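You operate a simulated robot arm through the tools that you are given. There is no shell and no other tool. Be economical: measure what you need, move in short steps, check, and stop when the job is done.

You are at the controls of a simulated two-armed robot. One attempt, no reset.

## Task
Pull the dark sand out of the blue tray with the magnet and drop it into the beige tub.
Fine: take the tray out of the drying box on to the table before you use the magnet; magnet back in its stand; clear lid shut and latched again. Where these are worked on the way, their far stop is far enough and under half their travel is too little: clear lid.
Where things are to end (x, y in the base frame): blue tray within 60 mm of [440, -380].

The check looks at the end state, three seconds after you hand in, the way a careful person would. Anything else that was tipped, shoved, dropped, spilled or broken makes it a failure. A push-on lid holds only when it is set on centred and level and pressed home; a screw cap is set on level and turned clockwise until tight.

## Robot
Two 7-joint arms with fingered hands on one trunk, on a carriage that runs on a rail from [0, 1562] to [0, -318] (x, y) and turns from -3.91 to 1.902 rad about z. Base frame: it is fixed where the carriage stands at the start and does not move with it; the origin is on the floor, on the carriage's upright axis, x ahead of it, y to its left, z up. Lengths are in mm, angles in rad, forces in N, time in s.
The left shoulder is at the start at [70, 188, 1223], the right one opposite. With the tool pointing down near the work surface each hand reaches from about 100 to 800 mm from the robot's upright axis, wherever it stands, measured 20 degrees to its own side. Places, roughly: clear lid [700, -400, 800]; green tray [1000, 1000, 750]; grey tray [1000, 750, 750]; lid latch [600, -500, 800]; steel table [700, 400, 700]; vent slide [600, -300, 800]. Payload 4 kg a hand.
Tool frame (each hand has its own): the origin (TCP) lies between the finger pads and is the grasp point; the fingertips stand 26 mm ahead of it; z points along the fingers, y is the line along which they close. The gripper opens to 132 mm. The gripper's body begins 73 mm behind the TCP. The gripper is a hand of 4 fingers: y runs from the thumb to the fingers, the wrist lies at [0, 0, -224] in the tool frame, and closing takes about 1.5 s.
Orientation is that of the tool frame in the base frame, as a unit quaternion [w, x, y, z]. With the fingers straight down and closing along the base's y, the tool's x points along the base's -x, its y along +y and its z along -z.

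## Interface
- The arms move only by the tool drive_tool. It takes "left_commands", "right_commands" or both (then of equal length, played together; a hand with none holds still); each is a list of rows, each a list of 6 numbers: the shift along the base's x, y, z in mm, then the turn, a rotation vector about the base's x, y, z in rad. In form: [[tx, ty, tz, wx, wy, wz], ...]. A call has 1 to 20 rows; each row shifts and turns the commanded pose from where the row before left it. "left_claw" and "right_claw" are, for a hand that has rows, the closure, from 0 (fully open) to 1 (shut), set as the call begins (left out, the last holds). Rows are played at 5 a second. More than 50 mm and 0.15 rad between two rows, or a gripper value outside its range, and nothing of the call is played. A pose out of reach is approached as far as the arm can. The call stops where the force on the tool passes 90 N (or 10 N more than at its start, if that is more) or the arm is blocked; 0.2 s more then pass. The fingers move at their own pace (about 72 mm/s each) and stop on an object; they squeeze with about 33 N. The grip force told is the motor's: it shows also when the fingers shut on nothing. Time passes only in rows, and 0.2 s behind the last, so rows that do not move let the fingers close. The reply holds the time, the measured pose of the TCP, the force on the tool along the base axes, the opening and the grip force, in the units named above and with some noise, with the torque about the TCP (base axes, N m) and any sound that the robot's microphone picked up, and new pictures: "views" is both (left out), scene, wrist or none (wrist: the cameras of the hands that moved).
- Cameras (640 x 400 px; columns grow to the right, rows downward): "scene" is now at [126.3, -42, 1448]; the picture's right is [-0.49, -0.87, 0.00], its down [-0.52, 0.30, -0.80] and it looks along [0.70, -0.40, -0.60] (base axes); focal length 257 px, centre (320, 200). "left" rides on the left gripper at [-73, 6, -94] in its tool frame; the picture's right is [-0.08, -1.00, 0.00], its down [0.78, -0.06, -0.62] and it looks along [0.61, -0.05, 0.79] (tool axes); focal length 230 px, centre (320, 200). "right" rides on the right gripper at [73, 6, -94] in its tool frame; the picture's right is [-0.08, 1.00, 0.00], its down [-0.78, -0.06, -0.62] and it looks along [-0.61, -0.05, 0.79] (tool axes); focal length 230 px, centre (320, 200). There is no depth. A picture from a camera that has moved, and an enlarged one, comes with that camera's place and axes in the base frame and with its lens.
- lift_body(by): slides the trunk up (or, below 0, down) by that many mm; the arms and the scene camera ride with it, the base frame stays. It gives what a move gives, with no picture.
- roll_base(legs): drives the robot by 1 to 6 legs, each [ahead, left, turn to the left] in mm, mm and rad, along the robot's own axes; the way and the turn of a leg run together, so that a leg with both is an arc; at most 1500 mm and 3.142 rad a leg. The arms and the cameras ride along, it lands a little off, and it stops where it bumps. It keeps to its track: a leg is cut to what the track allows. It gives what a move gives, and a new picture of the scene camera.
- finger_targets(finger1, finger2, finger3, thumb_bend, hand): sets how far each is bent, from 0 (flat) to 1 (curled in); at 0.3 the hand is open as for a grip, at 0.7 the pads meet at the TCP. One left out holds its place. A second passes; each finger stops where it meets its share of the squeeze, and holds until it gets a number again. A gripper value or a shape takes the hand back. It gives what a move gives, with no picture; readings hold the bend of each and the force on the fingers (four entries, about 0 where the hand has none), thumb and palm.
- set_grasp(shape, hand): the hand has 4 fingers and takes this shape, open, in about a second: jaw (thumb against the fingers, like two jaws); tri (thumb and two fingers); tip (a fingertip pinch); poke (one finger out to press); point (the index stretched); flat (the hand flat); cup (the hand cupped); fist (a fist). The gripper value then closes the fingers along that shape, each until it touches; the sizes above hold for jaw. It gives what a move gives, with no picture.
- turn_head(pan, tilt): turns the head with the scene camera to pan (to the left, within 1.501 rad either way) and tilt (down, from -0.506 to 1.204), counted from straight ahead of the robot. It gives what a move gives, and a new picture of the scene camera.
- zoom(camera, box): a new picture of the part [left, top, right, bottom] of that camera's present view, enlarged. No time passes.
- close_job(): hands the job in; it is judged then, once.

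Work in short steps. Places have to be worked out from the pictures, the camera data and where the tool is seen: move nearer, look again, correct. Check each grasp and each placing, and mend what went wrong. You have 120 turns and 260 pictures in all, those below and enlarged ones among them. Open the grippers and draw the arms clear of the work before you hand the job in, unless the task says otherwise; then end with one line.

The tools are called after "Emit:" by a JSON object that holds its "op" and its "data". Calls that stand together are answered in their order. drive_tool: Moves the arms, as the interface text tells. Its arguments: {"type":"object","properties":{"left_commands":{"type":"array"},"left_claw":{"type":"number"},"right_commands":{"type":"array"},"right_claw":{"type":"number"},"views":{"type":"string","enum":["both","scene","wrist","none"]}},"required":[]} The other tools are called the same way: lift_body (by) slides the trunk up or down; set_grasp (shape, hand) gives the hand a shape; finger_targets (finger1, finger2, finger3, thumb_bend, hand) moves the fingers one by one; roll_base (legs) drives the base; turn_head (pan, tilt) turns the head that bears the scene camera; zoom (camera, box) takes an enlarged picture of a part of a camera's view; close_job () hands the job in.

At the start:

```text
time_s: 0.0
left_tool_pos: [475.9, -90.2, 1169.8]
left_orientation: [0.0, 0.001, 1.0, -0.001]
left_force: [-0.2, 0.5, -0.4]
left_moment: [-0.01, 0.0, 0.04]
left_grip_width: 131.9
left_finger_force: 0.1
left_shape: jaw
left_bend: [0.3, 0.3, 0.3, 0.3]
left_finger forces: [0.0, 0.0, 0.1, 0.0, 0.1, 0.0]
right_tool_pos: [310.5, -478.5, 1158.9]
right_orientation: [0.0, 0.0, 1.0, 0.0]
right_force: [0.1, -1.1, 0.5]
right_moment: [0.02, 0.02, 0.01]
right_grip_width: 132.0
right_finger_force: 0.1
right_shape: jaw
right_bend: [0.3, 0.3, 0.3, 0.3]
right_finger forces: [0.0, 0.1, 0.0, 0.0, 0.0, 0.0]
trunk travel left (down, up): [-700.0, 240.0]
robot x, y, heading: [0.8, -0.9, 0.0]
head pan, tilt: [-0.518, 0.641]
```

scene: 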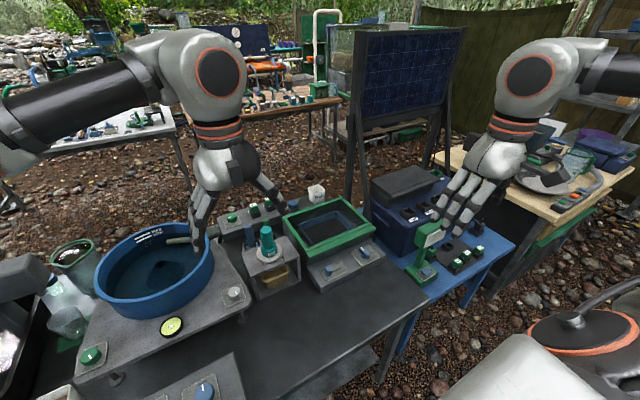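
right: 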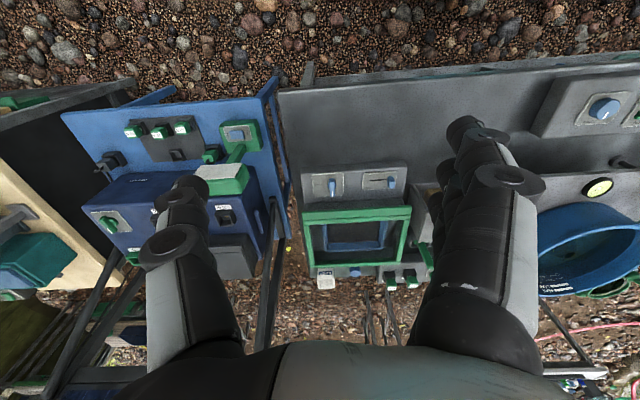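
left: 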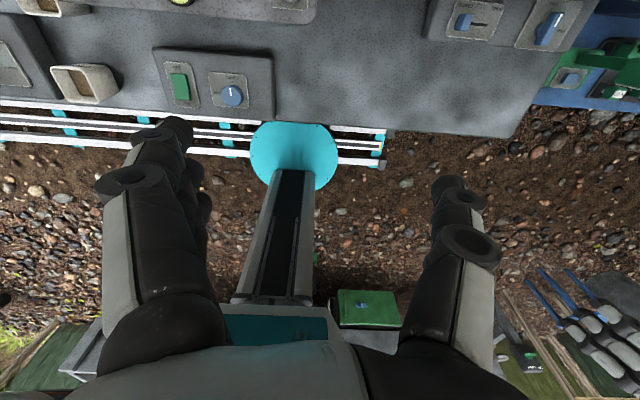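

The drying box with the green-rimmed clear lid seems to be mid-scene; I zoom in to identify the parts.

Emit:
{"op": "zoom", "data": {"camera": "scene", "box": [200, 170, 400, 295]}}

Emit:
{"op": "zoom", "data": {"camera": "right", "box": [280, 150, 460, 300]}}

Emit:
{"op": "turn_head", "data": {"pan": 0.3, "tilt": 0.64}}

```text
3.20 times, centred on (300, 232) of scene
camera zoom: at [126.3, -42.0, 1448.0], right [-0.49, -0.87, 0.0], down [-0.52, 0.3, -0.8], along [0.7, -0.4, -0.6], focal length 821 px, centre (384, 96)
```

zoom: 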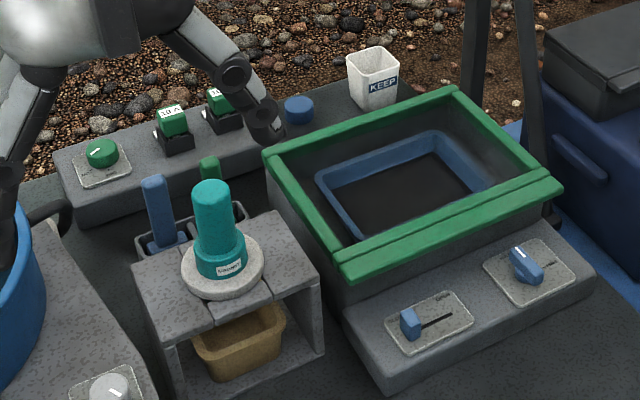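

```text
2.67 times, centred on (370, 225) of right
camera zoom: at [236.6, -473.5, 1250.9], right [0.08, 1.0, 0.0], down [0.78, -0.06, 0.62], along [0.61, -0.05, -0.79], focal length 614 px, centre (187, 133)
```

zoom: 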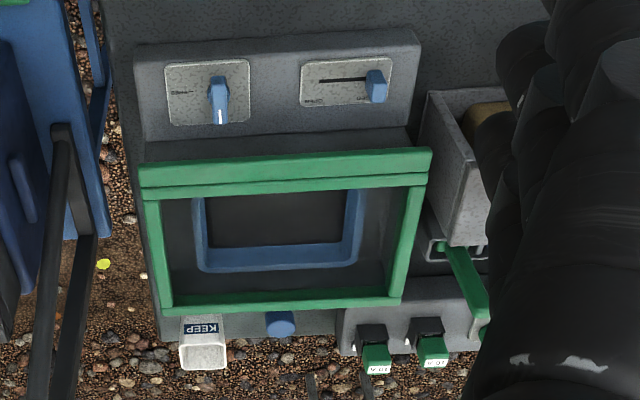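

```text
time_s: 1.1
left_tool_pos: [475.6, -88.9, 1170.1]
left_orientation: [0.0, 0.001, 1.0, 0.0]
left_force: [-1.1, 0.4, -0.6]
left_moment: [0.02, 0.02, -0.02]
left_grip_width: 131.9
left_finger_force: 0.0
left_shape: jaw
left_bend: [0.3, 0.3, 0.3, 0.3]
left_finger forces: [0.0, 0.1, 0.1, 0.0, 0.1, 0.0]
right_tool_pos: [309.0, -479.3, 1158.2]
right_orientation: [0.0, 0.0, 1.0, 0.0]
right_force: [-0.4, 0.4, -0.5]
right_moment: [-0.03, -0.03, -0.02]
right_grip_width: 131.7
right_finger_force: 0.1
right_shape: jaw
right_bend: [0.3, 0.3, 0.3, 0.3]
right_finger forces: [0.0, 0.0, 0.1, 0.0, 0.0, 0.0]
trunk travel left (down, up): [-700.0, 240.0]
robot x, y, heading: [0.8, 3.0, -0.001]
head pan, tilt: [0.3, 0.641]
camera scene: at [133.8, 26.8, 1448.0], right [0.29, -0.96, 0.0], down [-0.57, -0.18, -0.8], along [0.77, 0.24, -0.6], focal length 257 px, centre (320, 200)
```

scene: 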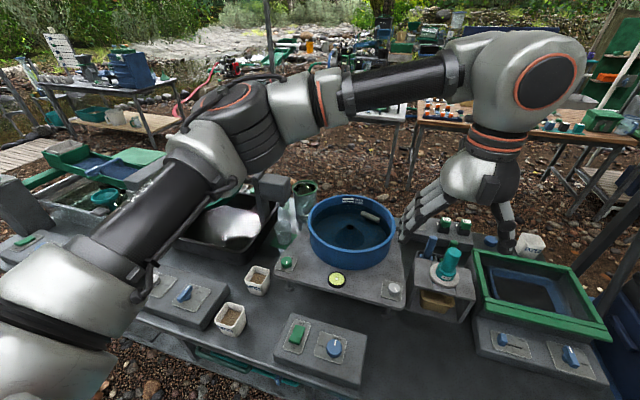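

I turn the head to the box side and zoom in on the stand, the tub and the controls.

Emit:
{"op": "turn_head", "data": {"pan": -0.6, "tilt": 0.75}}

Emit:
{"op": "zoom", "data": {"camera": "scene", "box": [230, 150, 310, 250]}}

Emit:
{"op": "zoom", "data": {"camera": "scene", "box": [290, 140, 390, 240]}}

```text
time_s: 2.4
left_tool_pos: [476.0, -90.3, 1171.2]
left_orientation: [-0.001, 0.0, 1.0, 0.001]
left_force: [-0.4, -0.1, 0.1]
left_moment: [0.03, 0.02, -0.02]
left_grip_width: 131.7
left_finger_force: 0.0
left_shape: jaw
left_bend: [0.3, 0.3, 0.3, 0.3]
left_finger forces: [0.0, 0.0, 0.0, 0.0, 0.0, 0.1]
right_tool_pos: [309.8, -478.3, 1157.1]
right_orientation: [-0.001, 0.0, 1.0, 0.001]
right_force: [-0.4, 0.0, 1.1]
right_moment: [-0.04, 0.0, 0.01]
right_grip_width: 131.5
right_finger_force: 0.0
right_shape: jaw
right_bend: [0.3, 0.3, 0.3, 0.3]
right_finger forces: [0.1, 0.0, 0.0, 0.0, 0.0, 0.0]
trunk travel left (down, up): [-700.0, 240.0]
robot x, y, heading: [3.9, 0.9, -0.002]
head pan, tilt: [-0.6, 0.75]
camera scene: at [119.0, -45.7, 1438.6], right [-0.56, -0.83, 0.0], down [-0.56, 0.38, -0.73], along [0.6, -0.41, -0.68], focal length 257 px, centre (320, 200)
```

scene: 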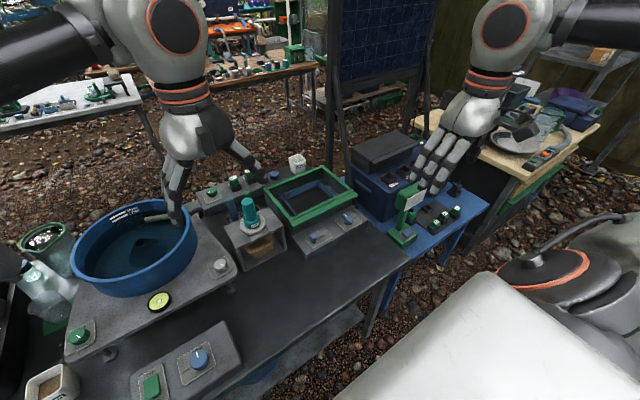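

```text
4.00 times, centred on (270, 200) of scene
camera zoom: at [119.0, -45.7, 1438.6], right [-0.56, -0.83, 0.0], down [-0.56, 0.38, -0.73], along [0.6, -0.41, -0.68], focal length 1026 px, centre (520, 200)
```

zoom: 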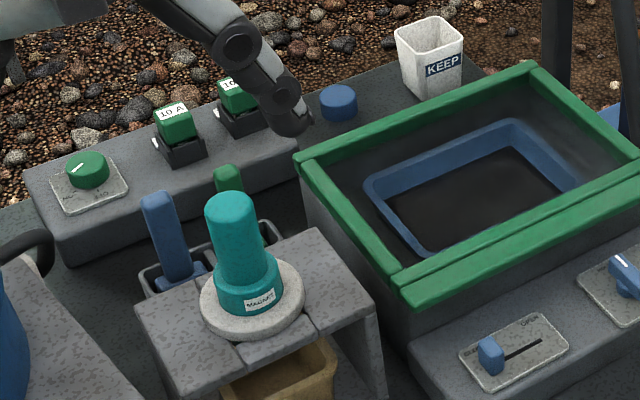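

```text
4.00 times, centred on (340, 190) of scene
camera zoom: at [119.0, -45.7, 1438.6], right [-0.56, -0.83, 0.0], down [-0.56, 0.38, -0.73], along [0.6, -0.41, -0.68], focal length 1026 px, centre (240, 240)
```

zoom: 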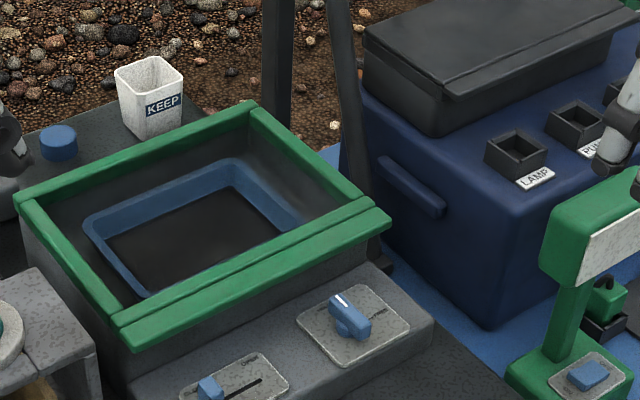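

I move the right hand lower and nearer for a close look at the box and the stand with its camera, and draw the left hand aside to the left.

Emit:
{"op": "drive_tool", "data": {"right_commands": [[0, 40, -40, 0, 0, 0], [0, 40, -40, 0, 0, 0], [10, 30, -40, 0, 0, 0], [10, 30, -20, 0, 0, 0], [10, 30, 0, 0, 0, 0]], "left_commands": [[-30, 40, 0, 0, 0, 0], [-30, 40, 0, 0, 0, 0], [-30, 40, 0, 0, 0, 0], [-30, 40, 0, 0, 0, 0], [-30, 40, 0, 0, 0, 0]]}}

Emit:
{"op": "zoom", "data": {"camera": "right", "box": [200, 80, 440, 280]}}

```text
refused: row 1 steps farther than a row can; nothing moved
```

```text
2.00 times, centred on (320, 180) of right
camera zoom: at [236.6, -473.5, 1250.9], right [0.08, 1.0, 0.0], down [0.78, -0.06, 0.62], along [0.61, -0.05, -0.79], focal length 460 px, centre (320, 240)
```

zoom: 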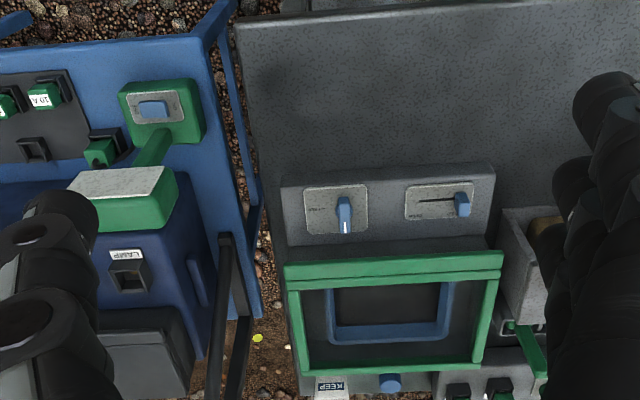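

The rows were too long; I repeat with shorter ones.

Emit:
{"op": "drive_tool", "data": {"right_commands": [[0, 30, -30, 0, 0, 0], [0, 30, -30, 0, 0, 0], [10, 30, -30, 0, 0, 0], [10, 30, -30, 0, 0, 0], [10, 30, -20, 0, 0, 0]], "left_commands": [[-25, 40, 0, 0, 0, 0], [-25, 40, 0, 0, 0, 0], [-25, 40, 0, 0, 0, 0], [-25, 40, 0, 0, 0, 0], [-25, 40, 0, 0, 0, 0]]}}

Emit:
{"op": "zoom", "data": {"camera": "right", "box": [160, 150, 440, 350]}}

Emit:
{"op": "zoom", "data": {"camera": "scene", "box": [200, 140, 390, 280]}}

```text
time_s: 3.5
left_tool_pos: [351.7, 116.2, 1168.5]
left_orientation: [0.0, 0.001, 1.0, -0.002]
left_force: [-0.4, -0.3, 0.6]
left_moment: [-0.04, -0.01, -0.04]
left_grip_width: 131.9
left_finger_force: 0.1
left_shape: jaw
left_bend: [0.3, 0.3, 0.3, 0.3]
left_finger forces: [0.0, 0.0, 0.0, 0.1, 0.0, 0.0]
right_tool_pos: [342.3, -326.3, 1016.1]
right_orientation: [0.0, -0.001, 1.0, -0.001]
right_force: [0.3, 0.4, -0.1]
right_moment: [-0.02, 0.0, -0.01]
right_grip_width: 131.9
right_finger_force: 0.0
right_shape: jaw
right_bend: [0.3, 0.3, 0.3, 0.3]
right_finger forces: [0.0, 0.1, 0.0, 0.0, 0.0, 0.0]
trunk travel left (down, up): [-700.0, 240.0]
robot x, y, heading: [1.2, 0.4, 0.003]
head pan, tilt: [-0.6, 0.75]
camera scene: at [119.9, -40.9, 1438.7], right [-0.56, -0.83, 0.0], down [-0.56, 0.38, -0.73], along [0.6, -0.42, -0.68], focal length 257 px, centre (320, 200)
camera right: at [269.2, -320.5, 1109.8], right [0.08, 1.0, 0.0], down [0.78, -0.06, 0.62], along [0.62, -0.05, -0.79], focal length 230 px, centre (320, 200)
camera left: at [425.4, 121.2, 1262.9], right [0.08, -1.0, 0.0], down [-0.78, -0.06, 0.62], along [-0.62, -0.05, -0.79], focal length 230 px, centre (320, 200)
```

scene: 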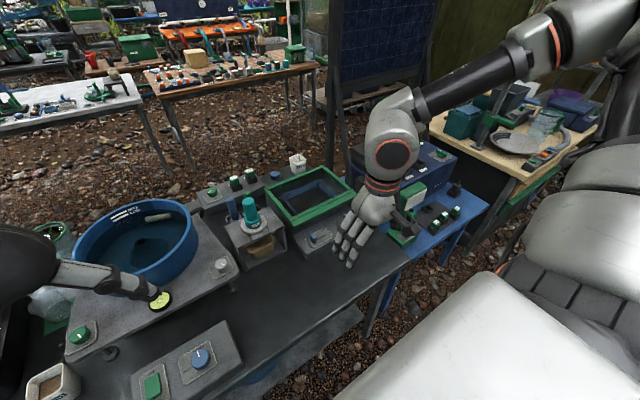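
right: 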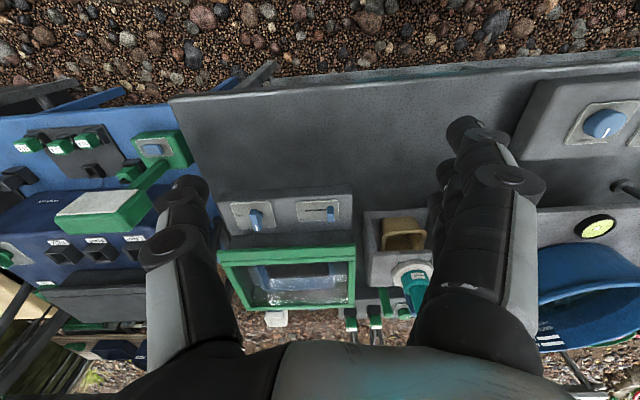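
left: 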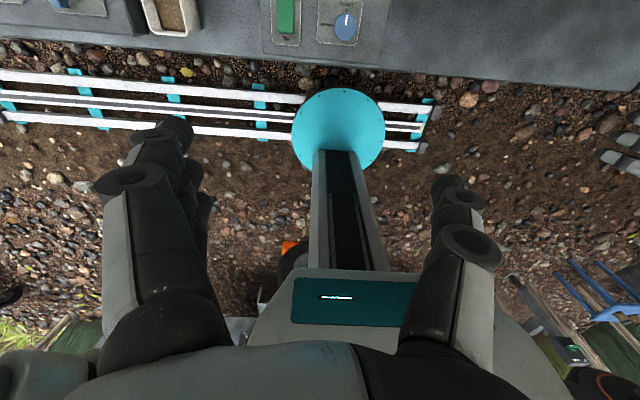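

```text
2.00 times, centred on (300, 250) of right
camera zoom: at [269.2, -320.5, 1109.8], right [0.08, 1.0, 0.0], down [0.78, -0.06, 0.62], along [0.62, -0.05, -0.79], focal length 460 px, centre (360, 100)
```

zoom: 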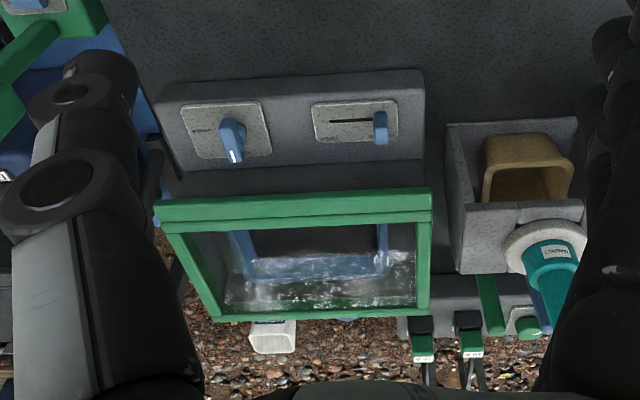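

```text
2.86 times, centred on (295, 210) of scene
camera zoom: at [119.9, -40.9, 1438.7], right [-0.56, -0.83, 0.0], down [-0.56, 0.38, -0.73], along [0.6, -0.42, -0.68], focal length 733 px, centre (391, 171)
```

zoom: 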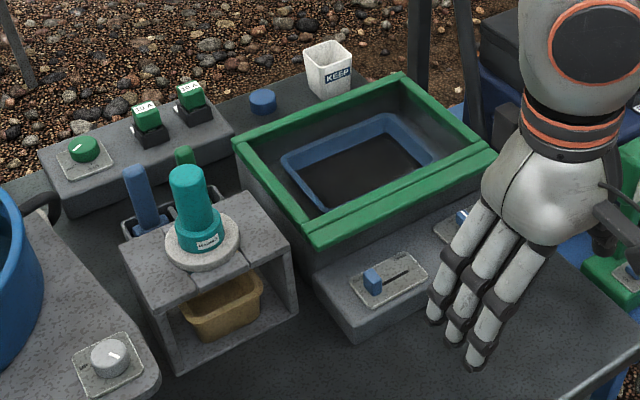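

I zoom more tightly on the knob plates to read the labels and on the stand with the tub.

Emit:
{"op": "zoom", "data": {"camera": "right", "box": [225, 190, 355, 255]}}

Emit:
{"op": "zoom", "data": {"camera": "right", "box": [355, 190, 445, 320]}}

```text
4.92 times, centred on (290, 222) of right
camera zoom: at [269.2, -320.5, 1109.8], right [0.08, 1.0, 0.0], down [0.78, -0.06, 0.62], along [0.62, -0.05, -0.79], focal length 1133 px, centre (468, 89)
```

zoom: 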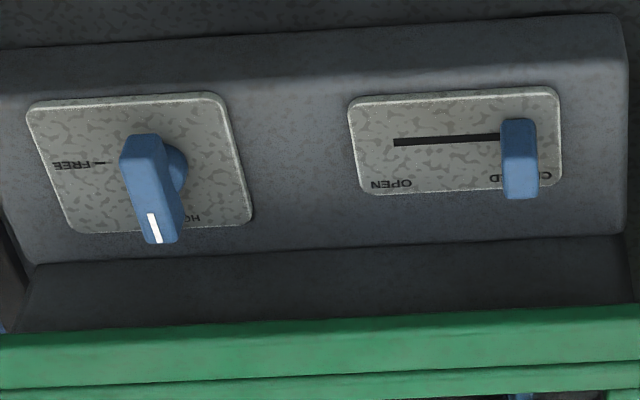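

```text
3.08 times, centred on (400, 255) of right
camera zoom: at [269.2, -320.5, 1109.8], right [0.08, 1.0, 0.0], down [0.78, -0.06, 0.62], along [0.62, -0.05, -0.79], focal length 708 px, centre (74, 31)
```

zoom: 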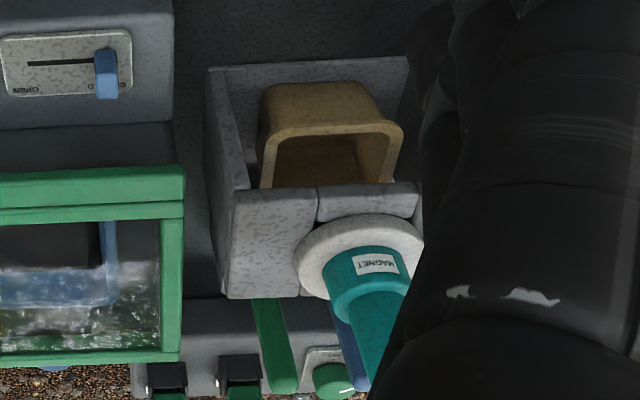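

The latch knob is at about (571, -473, 772), now on HOLD (pointing +x), with FREE to the right (-y), so it needs a clockwise quarter turn. The lid front bar is at about x 615, y -281 to -547, z 820. I move the right hand above the knob for a closer look.

Emit:
{"op": "drive_tool", "data": {"right_commands": [[23, -15, -15, 0, 0, 0], [23, -15, -15, 0, 0, 0], [23, -15, -15, 0, 0, 0], [23, -15, -15, 0, 0, 0], [23, -15, -15, 0, 0, 0], [23, -15, -15, 0, 0, 0], [23, -15, -15, 0, 0, 0], [23, -15, -15, 0, 0, 0], [23, -15, -15, 0, 0, 0], [22, -12, -11, 0, 0, 0]], "views": "wrist"}}

```text
time_s: 5.8
left_tool_pos: [351.5, 110.2, 1171.1]
left_orientation: [-0.001, -0.001, 1.0, 0.0]
left_force: [0.1, 0.0, -0.5]
left_moment: [0.02, -0.02, 0.02]
left_grip_width: 131.7
left_finger_force: 0.0
left_shape: jaw
left_bend: [0.3, 0.3, 0.3, 0.3]
left_finger forces: [0.0, 0.0, 0.1, 0.0, 0.0, 0.1]
right_tool_pos: [567.7, -474.9, 870.5]
right_orientation: [0.0, -0.001, 1.0, 0.0]
right_force: [0.4, 0.4, 1.1]
right_moment: [0.03, -0.02, -0.03]
right_grip_width: 131.8
right_finger_force: 0.1
right_shape: jaw
right_bend: [0.3, 0.3, 0.3, 0.3]
right_finger forces: [0.0, 0.0, 0.1, 0.0, 0.0, 0.1]
trunk travel left (down, up): [-700.0, 240.0]
robot x, y, heading: [-0.8, -3.2, 0.003]
head pan, tilt: [-0.6, 0.75]
camera right: at [494.8, -470.4, 963.8], right [0.08, 1.0, 0.0], down [0.78, -0.06, 0.62], along [0.61, -0.05, -0.79], focal length 230 px, centre (320, 200)
```

right: 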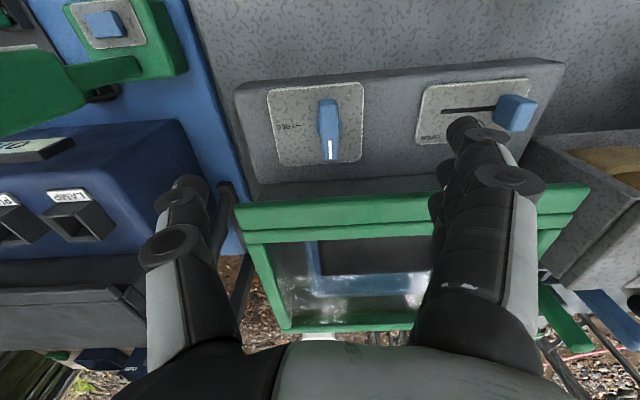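

The knob is right beneath the TCP, at y about -472. I go down to z 788 around it.

Emit:
{"op": "drive_tool", "data": {"right_commands": [[0, 1, -20, 0, 0, 0], [0, 1, -20, 0, 0, 0], [0, 0, -20, 0, 0, 0], [0, 0, -12, 0, 0, 0], [0, 0, -10, 0, 0, 0]], "views": "wrist"}}

```text
time_s: 7.0
left_tool_pos: [351.7, 111.2, 1169.5]
left_orientation: [-0.001, 0.0, 1.0, 0.0]
left_force: [0.6, 0.4, -0.3]
left_moment: [-0.02, 0.01, 0.04]
left_grip_width: 132.0
left_finger_force: 0.1
left_shape: jaw
left_bend: [0.3, 0.3, 0.3, 0.3]
left_finger forces: [0.0, 0.0, 0.0, 0.0, 0.0, 0.1]
right_tool_pos: [552.3, -472.8, 815.0]
right_orientation: [0.001, 0.0, 1.0, 0.0]
right_force: [0.8, -0.3, 0.4]
right_moment: [0.04, 0.04, 0.02]
right_grip_width: 132.0
right_finger_force: 0.0
right_shape: jaw
right_bend: [0.3, 0.3, 0.3, 0.3]
right_finger forces: [0.0, 0.0, 0.0, 0.0, 0.0, 0.0]
right hand out of reach, approached as far as the arm can: row 3, 4, 5
trunk travel left (down, up): [-700.0, 240.0]
robot x, y, heading: [-0.4, 1.6, -0.001]
head pan, tilt: [-0.6, 0.75]
camera right: at [479.5, -467.9, 906.7], right [0.08, 1.0, 0.0], down [0.78, -0.06, 0.62], along [0.62, -0.05, -0.79], focal length 230 px, centre (320, 200)
```

right: 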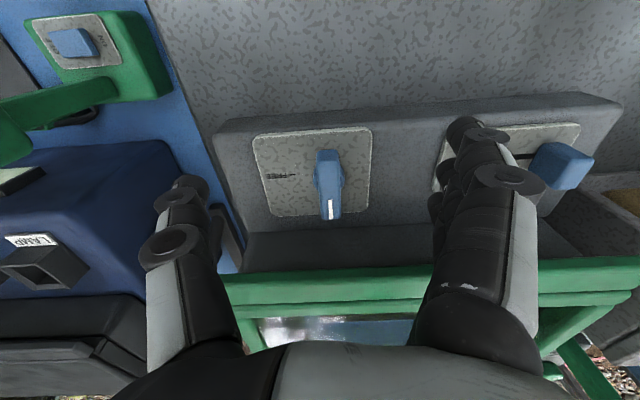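

The hand ran out of reach. I lift it clear and back, then drive the carriage 250 mm to the right to get closer.

Emit:
{"op": "drive_tool", "data": {"right_commands": [[-5, 0, 35, 0, 0, 0], [-30, 0, 35, 0, 0, 0], [-30, 0, 35, 0, 0, 0], [-30, 0, 35, 0, 0, 0], [-30, 0, 35, 0, 0, 0], [-30, 0, 35, 0, 0, 0]], "views": "none"}}

Emit:
{"op": "roll_base", "data": {"legs": [[0, -250, 0]]}}

```text
time_s: 8.3
left_tool_pos: [348.9, 110.6, 1170.2]
left_orientation: [0.0, 0.0, 1.0, 0.0]
left_force: [0.7, 0.9, -0.3]
left_moment: [0.0, 0.0, -0.02]
left_grip_width: 132.0
left_finger_force: 0.0
left_shape: jaw
left_bend: [0.3, 0.3, 0.3, 0.3]
left_finger forces: [0.0, 0.1, 0.0, 0.0, 0.0, 0.0]
right_tool_pos: [395.8, -474.8, 1023.2]
right_orientation: [0.001, 0.0, 1.0, 0.0]
right_force: [-0.5, 0.2, 0.4]
right_moment: [-0.04, 0.0, 0.0]
right_grip_width: 132.1
right_finger_force: 0.0
right_shape: jaw
right_bend: [0.3, 0.3, 0.3, 0.3]
right_finger forces: [0.0, 0.0, 0.0, 0.0, 0.0, 0.1]
trunk travel left (down, up): [-700.0, 240.0]
robot x, y, heading: [-1.4, -4.2, -0.001]
head pan, tilt: [-0.6, 0.75]
```

```text
time_s: 10.2
left_tool_pos: [350.4, -135.6, 1170.5]
left_orientation: [0.0, -0.001, 1.0, 0.0]
left_force: [-0.1, -0.3, -0.4]
left_moment: [-0.02, -0.03, 0.03]
left_grip_width: 132.0
left_finger_force: 0.0
left_shape: jaw
left_bend: [0.3, 0.3, 0.3, 0.3]
left_finger forces: [0.0, 0.0, 0.0, 0.0, 0.1, 0.0]
right_tool_pos: [400.2, -720.1, 1023.0]
right_orientation: [0.0, -0.001, 1.0, -0.001]
right_force: [1.5, 0.5, 0.9]
right_moment: [-0.01, 0.01, -0.05]
right_grip_width: 132.2
right_finger_force: 0.0
right_shape: jaw
right_bend: [0.3, 0.3, 0.3, 0.3]
right_finger forces: [0.0, 0.0, 0.0, 0.1, 0.0, 0.0]
trunk travel left (down, up): [-700.0, 240.0]
robot x, y, heading: [-2.3, -248.1, 0.009]
head pan, tilt: [-0.6, 0.75]
camera scene: at [119.2, -291.8, 1438.7], right [-0.56, -0.83, 0.0], down [-0.56, 0.38, -0.73], along [0.6, -0.41, -0.68], focal length 257 px, centre (320, 200)
```

scene: 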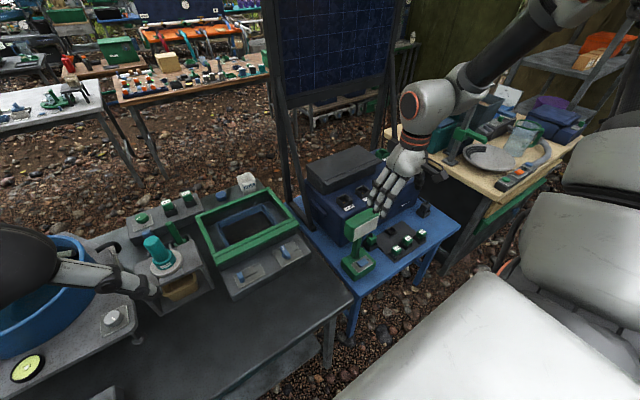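

The carriage is at y -248. I bring the right hand back over y -473 and the left hand back out of the way.

Emit:
{"op": "drive_tool", "data": {"right_commands": [[0, 35, 0, 0, 0, 0], [0, 35, 0, 0, 0, 0], [0, 35, 0, 0, 0, 0], [0, 35, 0, 0, 0, 0], [0, 35, 0, 0, 0, 0], [0, 35, 0, 0, 0, 0], [0, 38, 0, 0, 0, 0]], "left_commands": [[-10, 30, 0, 0, 0, 0], [-10, 30, 0, 0, 0, 0], [-10, 30, 0, 0, 0, 0], [0, 0, 0, 0, 0, 0], [0, 0, 0, 0, 0, 0], [0, 0, 0, 0, 0, 0], [0, 0, 0, 0, 0, 0]], "views": "none"}}

Emit:
{"op": "turn_head", "data": {"pan": -0.1, "tilt": 0.8}}

```text
time_s: 11.8
left_tool_pos: [322.3, -46.5, 1168.9]
left_orientation: [-0.001, -0.001, 1.0, -0.002]
left_force: [0.2, -0.1, -0.3]
left_moment: [0.01, 0.0, -0.02]
left_grip_width: 131.8
left_finger_force: 0.0
left_shape: jaw
left_bend: [0.3, 0.3, 0.3, 0.3]
left_finger forces: [0.1, 0.1, 0.0, 0.1, 0.0, 0.0]
right_tool_pos: [401.7, -474.6, 1021.0]
right_orientation: [-0.001, -0.001, 1.0, -0.001]
right_force: [0.0, 1.5, -0.8]
right_moment: [-0.04, 0.03, 0.02]
right_grip_width: 132.2
right_finger_force: 0.0
right_shape: jaw
right_bend: [0.3, 0.3, 0.3, 0.3]
right_finger forces: [0.1, 0.0, 0.0, 0.1, 0.0, 0.0]
trunk travel left (down, up): [-700.0, 240.0]
robot x, y, heading: [1.1, -246.9, 0.01]
head pan, tilt: [-0.6, 0.75]
```

```text
time_s: 12.7
left_tool_pos: [320.0, -47.6, 1170.0]
left_orientation: [0.001, -0.002, 1.0, 0.001]
left_force: [0.4, 0.4, 0.9]
left_moment: [0.01, 0.0, 0.04]
left_grip_width: 132.1
left_finger_force: 0.1
left_shape: jaw
left_bend: [0.3, 0.3, 0.3, 0.3]
left_finger forces: [0.0, 0.0, 0.0, 0.1, 0.0, 0.1]
right_tool_pos: [400.1, -475.1, 1020.1]
right_orientation: [0.0, -0.002, 1.0, 0.0]
right_force: [-0.2, 0.3, -0.5]
right_moment: [0.02, -0.01, 0.02]
right_grip_width: 132.1
right_finger_force: 0.0
right_shape: jaw
right_bend: [0.3, 0.3, 0.3, 0.3]
right_finger forces: [0.0, 0.0, 0.0, 0.1, 0.1, 0.0]
trunk travel left (down, up): [-700.0, 240.0]
robot x, y, heading: [0.8, -249.9, 0.008]
head pan, tilt: [-0.099, 0.799]
camera scene: at [130.9, -254.5, 1434.6], right [-0.1, -1.0, 0.0], down [-0.71, 0.07, -0.7], along [0.69, -0.07, -0.72], focal length 257 px, centre (320, 200)
```

scene: 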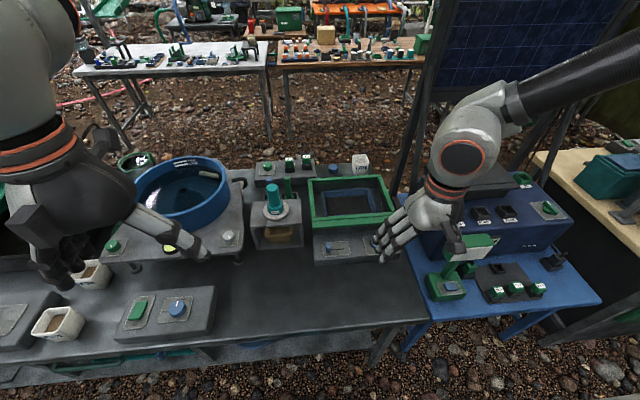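

Good overview. I lower the trunk by 150; both hands stay well above the table.

Emit:
{"op": "lift_body", "data": {"by": -150}}

Emit:
{"op": "zoom", "data": {"camera": "scene", "box": [230, 130, 430, 255]}}

```text
time_s: 14.4
left_tool_pos: [320.2, -48.2, 1020.5]
left_orientation: [0.0, -0.002, 1.0, -0.001]
left_force: [-0.1, 0.9, 0.5]
left_moment: [-0.03, 0.0, 0.03]
left_grip_width: 131.8
left_finger_force: 0.1
left_shape: jaw
left_bend: [0.3, 0.3, 0.3, 0.3]
left_finger forces: [0.1, 0.1, 0.0, 0.0, 0.0, 0.1]
right_tool_pos: [399.2, -475.0, 870.5]
right_orientation: [0.0, -0.002, 1.0, 0.0]
right_force: [0.2, 0.4, 0.2]
right_moment: [-0.05, 0.01, -0.03]
right_grip_width: 131.7
right_finger_force: 0.1
right_shape: jaw
right_bend: [0.3, 0.3, 0.3, 0.3]
right_finger forces: [0.1, 0.0, 0.1, 0.0, 0.1, 0.1]
trunk travel left (down, up): [-550.0, 390.0]
robot x, y, heading: [-0.3, -246.1, 0.004]
head pan, tilt: [-0.099, 0.799]
```

```text
3.20 times, centred on (330, 192) of scene
camera zoom: at [130.6, -254.4, 1284.7], right [-0.1, -1.0, 0.0], down [-0.71, 0.07, -0.7], along [0.69, -0.07, -0.72], focal length 821 px, centre (288, 224)
```

zoom: 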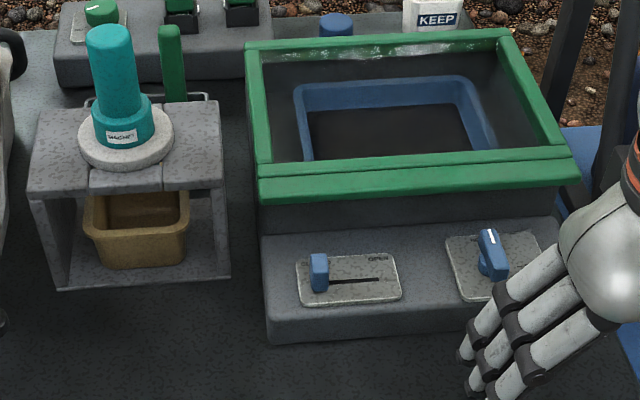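

Clear view now: the tub slides in under the magnet stand and is open to the front. I move over the knob and go down around it.

Emit:
{"op": "drive_tool", "data": {"right_commands": [[28, 0, 0, 0, 0, 0], [28, 1, 0, 0, 0, 0], [28, 1, 0, 0, 0, 0], [28, 0, 0, 0, 0, 0], [28, 0, 0, 0, 0, 0], [29, 0, 0, 0, 0, 0], [0, 0, -20, 0, 0, 0], [0, 0, -20, 0, 0, 0], [0, 0, -20, 0, 0, 0], [0, 0, -15, 0, 0, 0], [0, 0, -7, 0, 0, 0]]}}

```text
time_s: 16.9
left_tool_pos: [321.3, -47.2, 1021.3]
left_orientation: [-0.001, -0.001, 1.0, -0.001]
left_force: [-0.4, 1.1, 0.2]
left_moment: [0.02, 0.01, 0.03]
left_grip_width: 132.1
left_finger_force: 0.0
left_shape: jaw
left_bend: [0.3, 0.3, 0.3, 0.3]
left_finger forces: [0.0, 0.1, 0.0, 0.0, 0.0, 0.1]
right_tool_pos: [567.2, -477.0, 790.3]
right_orientation: [0.001, -0.002, 1.0, 0.001]
right_force: [-0.5, 1.1, 0.2]
right_moment: [0.01, 0.02, -0.03]
right_grip_width: 131.9
right_finger_force: 0.1
right_shape: jaw
right_bend: [0.3, 0.3, 0.3, 0.3]
right_finger forces: [0.1, 0.1, 0.0, 0.0, 0.1, 0.0]
right hand out of reach, approached as far as the arm can: row 10, 11
trunk travel left (down, up): [-550.0, 390.0]
robot x, y, heading: [1.7, -247.6, 0.004]
head pan, tilt: [-0.099, 0.799]
camera scene: at [130.9, -254.4, 1284.6], right [-0.1, -1.0, 0.0], down [-0.71, 0.07, -0.7], along [0.69, -0.07, -0.72], focal length 257 px, centre (320, 200)
camera right: at [493.1, -472.1, 884.4], right [0.07, 1.0, 0.0], down [0.78, -0.06, 0.62], along [0.62, -0.04, -0.79], focal length 230 px, centre (320, 200)
```

scene: 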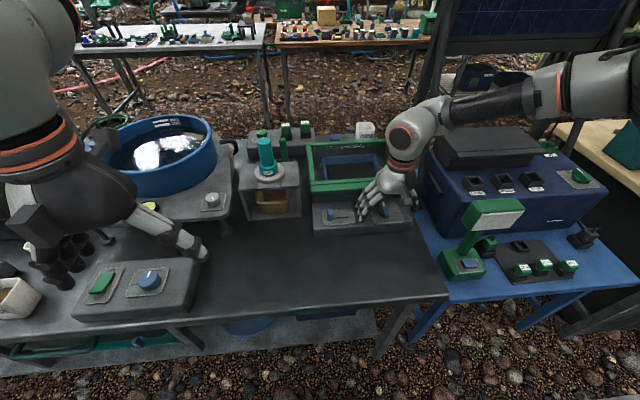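
right: 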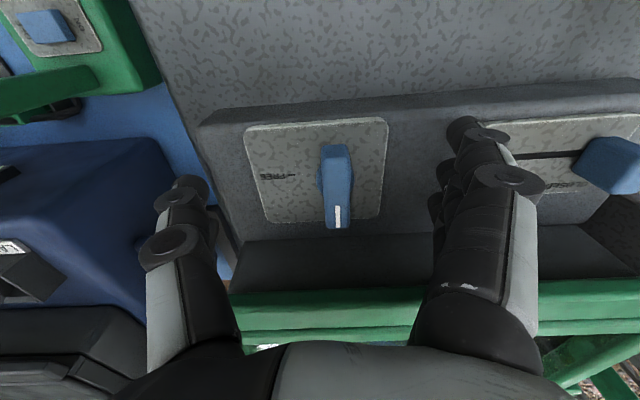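

I'm almost on depth (z 790). The knob appears at y about -467, so I shift the hand +8 in y and then close.

Emit:
{"op": "drive_tool", "data": {"right_commands": [[0, 5, 0, 0, 0, 0], [0, 4, 0, 0, 0, 0]], "views": "none"}}

Emit:
{"op": "drive_tool", "data": {"right_commands": [[0, 0, 0, 0, 0, 0], [0, 0, 0, 0, 0, 0], [0, 0, 0, 0, 0, 0], [0, 0, 0, 0, 0, 0], [0, 0, 0, 0, 0, 0], [0, 0, 0, 0, 0, 0], [0, 0, 0, 0, 0, 0], [0, 0, 0, 0, 0, 0]], "right_claw": 1, "views": "wrist"}}

```text
time_s: 17.4
left_tool_pos: [321.3, -47.6, 1019.8]
left_orientation: [0.001, -0.002, 1.0, -0.001]
left_force: [0.9, -0.9, -0.3]
left_moment: [0.0, -0.03, -0.01]
left_grip_width: 131.8
left_finger_force: 0.2
left_shape: jaw
left_bend: [0.3, 0.3, 0.3, 0.3]
left_finger forces: [0.0, 0.0, 0.0, 0.0, 0.0, 0.0]
right_tool_pos: [563.0, -470.8, 794.2]
right_orientation: [0.0, -0.002, 1.0, 0.0]
right_force: [0.9, 0.3, 0.2]
right_moment: [0.01, 0.0, 0.04]
right_grip_width: 132.2
right_finger_force: 0.1
right_shape: jaw
right_bend: [0.3, 0.3, 0.3, 0.3]
right_finger forces: [0.1, 0.1, 0.0, 0.1, 0.0, 0.0]
right hand out of reach, approached as far as the arm can: row 1
trunk travel left (down, up): [-550.0, 390.0]
robot x, y, heading: [-3.2, -243.2, 0.006]
head pan, tilt: [-0.099, 0.799]
```

```text
time_s: 19.2
left_tool_pos: [319.8, -46.9, 1020.2]
left_orientation: [-0.001, -0.001, 1.0, 0.0]
left_force: [-0.1, -0.4, 0.1]
left_moment: [-0.01, 0.0, -0.01]
left_grip_width: 131.8
left_finger_force: 0.0
left_shape: jaw
left_bend: [0.3, 0.3, 0.3, 0.3]
left_finger forces: [0.0, 0.0, 0.0, 0.1, 0.0, 0.1]
right_tool_pos: [561.8, -470.8, 795.0]
right_orientation: [0.0, -0.001, 1.0, 0.0]
right_force: [-4.9, 1.7, -2.8]
right_moment: [0.09, 0.11, 0.02]
right_grip_width: 13.2
right_finger_force: 32.9
right_shape: jaw
right_bend: [0.72, 0.73, 0.72, 0.7]
right_finger forces: [9.6, 10.0, 10.1, 0.0, 28.1, 0.1]
trunk travel left (down, up): [-550.0, 390.0]
robot x, y, heading: [-1.1, -250.2, 0.004]
head pan, tilt: [-0.099, 0.799]
camera right: at [489.2, -466.6, 887.7], right [0.07, 1.0, 0.0], down [0.79, -0.06, 0.62], along [0.62, -0.04, -0.79], focal length 230 px, centre (320, 200)
```

right: 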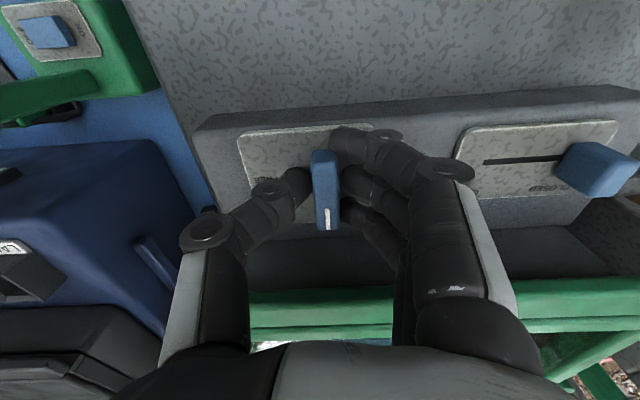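

The knob is gripped (13 mm, 33 N). I turn clockwise in small steps.

Emit:
{"op": "drive_tool", "data": {"right_commands": [[0, 0, 0, 0, 0, -0.14], [0, 0, 0, 0, 0, -0.14], [0, 1, 0, 0, 0, -0.14], [1, 0, 0, 0, 0, -0.14], [0, 1, 0, 0, 0, -0.14], [1, 0, 0, 0, 0, -0.14]], "views": "wrist"}}

```text
time_s: 20.6
left_tool_pos: [316.0, -48.0, 1021.4]
left_orientation: [0.002, -0.002, 1.0, 0.0]
left_force: [0.1, 0.0, 0.2]
left_moment: [0.01, 0.05, 0.0]
left_grip_width: 131.8
left_finger_force: 0.0
left_shape: jaw
left_bend: [0.3, 0.3, 0.3, 0.3]
left_finger forces: [0.1, 0.1, 0.1, 0.0, 0.0, 0.1]
right_tool_pos: [551.8, -470.0, 797.9]
right_orientation: [-0.013, 0.343, 0.939, 0.003]
right_force: [-37.6, 8.8, 17.4]
right_moment: [-0.34, -4.36, 1.92]
right_grip_width: 5.3
right_finger_force: 32.7
right_shape: jaw
right_bend: [0.75, 0.71, 0.61, 0.74]
right_finger forces: [0.0, 19.5, 141.4, 0.1, 20.2, 0.0]
right hand out of reach, approached as far as the arm can: row 4, 6
trunk travel left (down, up): [-550.0, 390.0]
robot x, y, heading: [-1.7, -247.5, 0.004]
head pan, tilt: [-0.099, 0.799]
stopped in row 6 (right hand): the force on the tool passed its limit at 106 N (the readings are from after the stop); the commanded pose is now the measured one
camera right: at [502.7, -420.4, 893.9], right [0.7, 0.71, -0.01], down [0.57, -0.56, 0.6], along [0.42, -0.42, -0.8], focal length 230 px, centre (320, 200)
```

right: 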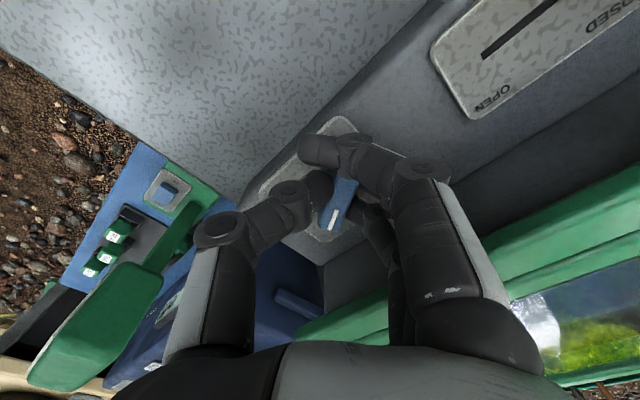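

The third finger met resistance and the reach limit pulled the hand back. I open, lift a little and look at the knob.

Emit:
{"op": "drive_tool", "data": {"right_commands": [[0, 0, 0, 0, 0, 0], [0, 0, 0, 0, 0, 0], [0, 0, 0, 0, 0, 0], [0, 0, 0, 0, 0, 0], [-10, 0, 15, 0, 0, 0], [-15, 0, 20, 0, 0, 0], [-15, 0, 20, 0, 0, 0]], "right_claw": 0, "views": "wrist"}}

Emit:
{"op": "zoom", "data": {"camera": "scene", "box": [300, 130, 440, 240]}}

```text
time_s: 22.1
left_tool_pos: [319.3, -46.3, 1020.4]
left_orientation: [0.001, -0.003, 1.0, -0.001]
left_force: [-0.4, -0.2, -0.1]
left_moment: [0.0, 0.01, -0.02]
left_grip_width: 132.1
left_finger_force: 0.1
left_shape: jaw
left_bend: [0.3, 0.3, 0.3, 0.3]
left_finger forces: [0.0, 0.0, 0.0, 0.1, 0.0, 0.1]
right_tool_pos: [518.5, -472.0, 851.6]
right_orientation: [-0.013, 0.345, 0.939, 0.004]
right_force: [0.0, -0.1, 0.5]
right_moment: [-0.02, -0.02, 0.0]
right_grip_width: 132.0
right_finger_force: 0.0
right_shape: jaw
right_bend: [0.3, 0.3, 0.3, 0.3]
right_finger forces: [0.0, 0.1, 0.0, 0.1, 0.1, 0.0]
trunk travel left (down, up): [-550.0, 390.0]
robot x, y, heading: [-2.0, -249.6, 0.008]
head pan, tilt: [-0.099, 0.799]
camera right: at [469.3, -423.0, 946.8], right [0.7, 0.71, 0.0], down [0.57, -0.56, 0.59], along [0.42, -0.42, -0.8], focal length 230 px, centre (320, 200)
```

right: 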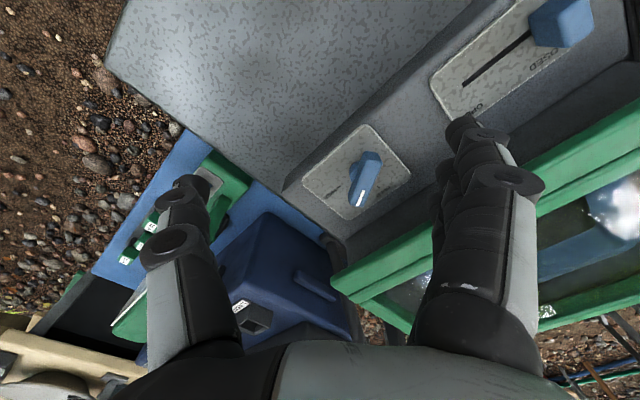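

```text
3.64 times, centred on (370, 185) of scene
camera zoom: at [129.7, -254.4, 1284.7], right [-0.1, -1.0, 0.0], down [-0.71, 0.07, -0.7], along [0.69, -0.07, -0.72], focal length 933 px, centre (138, 254)
```

zoom: 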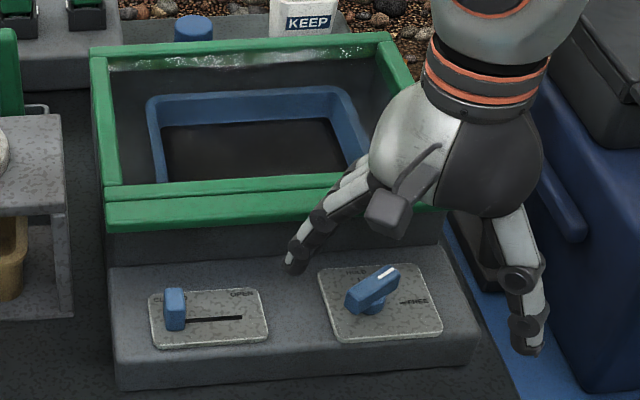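

The knob has turned about 50° and stays. For better reach I raise the hand and lower the trunk another 120, then grip again at the new angle.

Emit:
{"op": "drive_tool", "data": {"right_commands": [[0, 0, 35, 0, 0, 0], [0, 0, 35, 0, 0, 0], [0, 0, 35, 0, 0, 0], [0, 0, 15, 0, 0, 0]], "views": "none"}}

Emit:
{"op": "lift_body", "data": {"by": -120}}

Emit:
{"op": "drive_tool", "data": {"right_commands": [[10, 0, 0, 0, 0, -0.1], [10, 0, 0, 0, 0, -0.05], [10, 0, 0, 0, 0, -0.05], [10, 1, 0, 0, 0, 0], [8, 1, 0, 0, 0, 0]], "views": "both"}}

```text
time_s: 23.1
left_tool_pos: [320.6, -46.0, 1021.1]
left_orientation: [0.0, -0.003, 1.0, 0.0]
left_force: [-0.2, -0.1, 0.3]
left_moment: [0.02, -0.01, 0.0]
left_grip_width: 132.1
left_finger_force: 0.2
left_shape: jaw
left_bend: [0.3, 0.3, 0.3, 0.3]
left_finger forces: [0.0, 0.1, 0.1, 0.0, 0.0, 0.0]
right_tool_pos: [517.8, -471.3, 967.4]
right_orientation: [-0.012, 0.346, 0.938, 0.001]
right_force: [-0.5, -0.2, -0.3]
right_moment: [0.0, 0.01, -0.01]
right_grip_width: 131.8
right_finger_force: 0.0
right_shape: jaw
right_bend: [0.3, 0.3, 0.3, 0.3]
right_finger forces: [0.0, 0.0, 0.0, 0.0, 0.0, 0.0]
trunk travel left (down, up): [-550.0, 390.0]
robot x, y, heading: [-2.8, -246.3, 0.004]
head pan, tilt: [-0.099, 0.799]
```

```text
time_s: 24.6
left_tool_pos: [320.4, -46.2, 900.9]
left_orientation: [0.0, -0.003, 1.0, 0.0]
left_force: [-0.9, -0.4, 1.0]
left_moment: [0.02, 0.01, 0.0]
left_grip_width: 132.1
left_finger_force: 0.0
left_shape: jaw
left_bend: [0.3, 0.3, 0.3, 0.3]
left_finger forces: [0.1, 0.0, 0.0, 0.0, 0.0, 0.0]
right_tool_pos: [518.5, -472.8, 849.6]
right_orientation: [-0.013, 0.346, 0.938, 0.001]
right_force: [0.0, -0.9, 0.4]
right_moment: [-0.02, 0.03, 0.02]
right_grip_width: 132.1
right_finger_force: 0.1
right_shape: jaw
right_bend: [0.3, 0.3, 0.3, 0.3]
right_finger forces: [0.1, 0.1, 0.1, 0.1, 0.1, 0.1]
trunk travel left (down, up): [-430.0, 510.0]
robot x, y, heading: [-1.0, -245.6, 0.003]
head pan, tilt: [-0.099, 0.799]
```

```text
time_s: 25.9
left_tool_pos: [315.1, -45.1, 902.3]
left_orientation: [0.002, -0.002, 1.0, 0.0]
left_force: [-0.4, -0.1, 0.3]
left_moment: [0.0, -0.05, -0.02]
left_grip_width: 132.0
left_finger_force: 0.0
left_shape: jaw
left_bend: [0.3, 0.3, 0.3, 0.3]
left_finger forces: [0.1, 0.1, 0.0, 0.0, 0.0, 0.0]
right_tool_pos: [565.8, -491.5, 855.8]
right_orientation: [-0.011, 0.437, 0.899, 0.005]
right_force: [-31.6, 11.0, 19.4]
right_moment: [0.32, 0.09, 0.39]
right_grip_width: 111.2
right_finger_force: 0.0
right_shape: jaw
right_bend: [0.3, 0.3, 0.6, 0.3]
right_finger forces: [0.0, 0.0, 36.9, 0.0, 0.1, 0.1]
right hand out of reach, approached as far as the arm can: row 2, 3
trunk travel left (down, up): [-430.0, 510.0]
robot x, y, heading: [0.6, -245.0, 0.006]
head pan, tilt: [-0.099, 0.799]
camera scene: at [124.5, -251.8, 1165.6], right [-0.1, -1.0, 0.0], down [-0.71, 0.07, -0.7], along [0.7, -0.07, -0.71], focal length 257 px, centre (320, 200)
camera right: at [525.4, -431.4, 951.0], right [0.83, 0.56, 0.0], down [0.45, -0.66, 0.6], along [0.33, -0.5, -0.8], focal length 230 px, centre (320, 200)
```

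scene: 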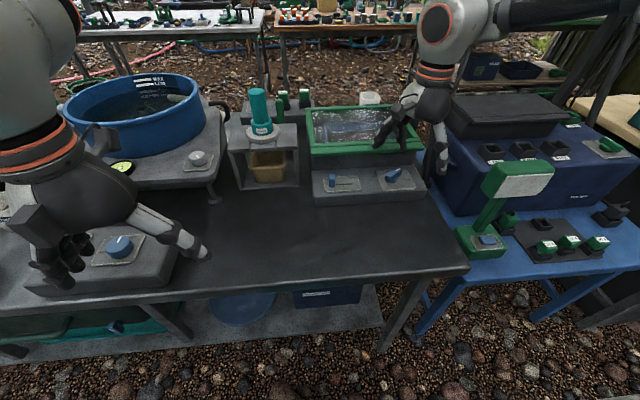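
right: 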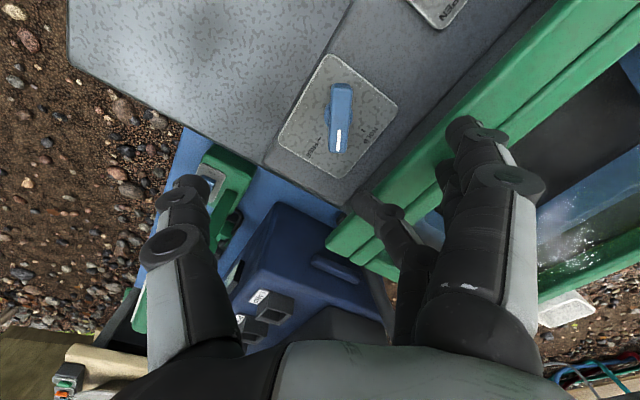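

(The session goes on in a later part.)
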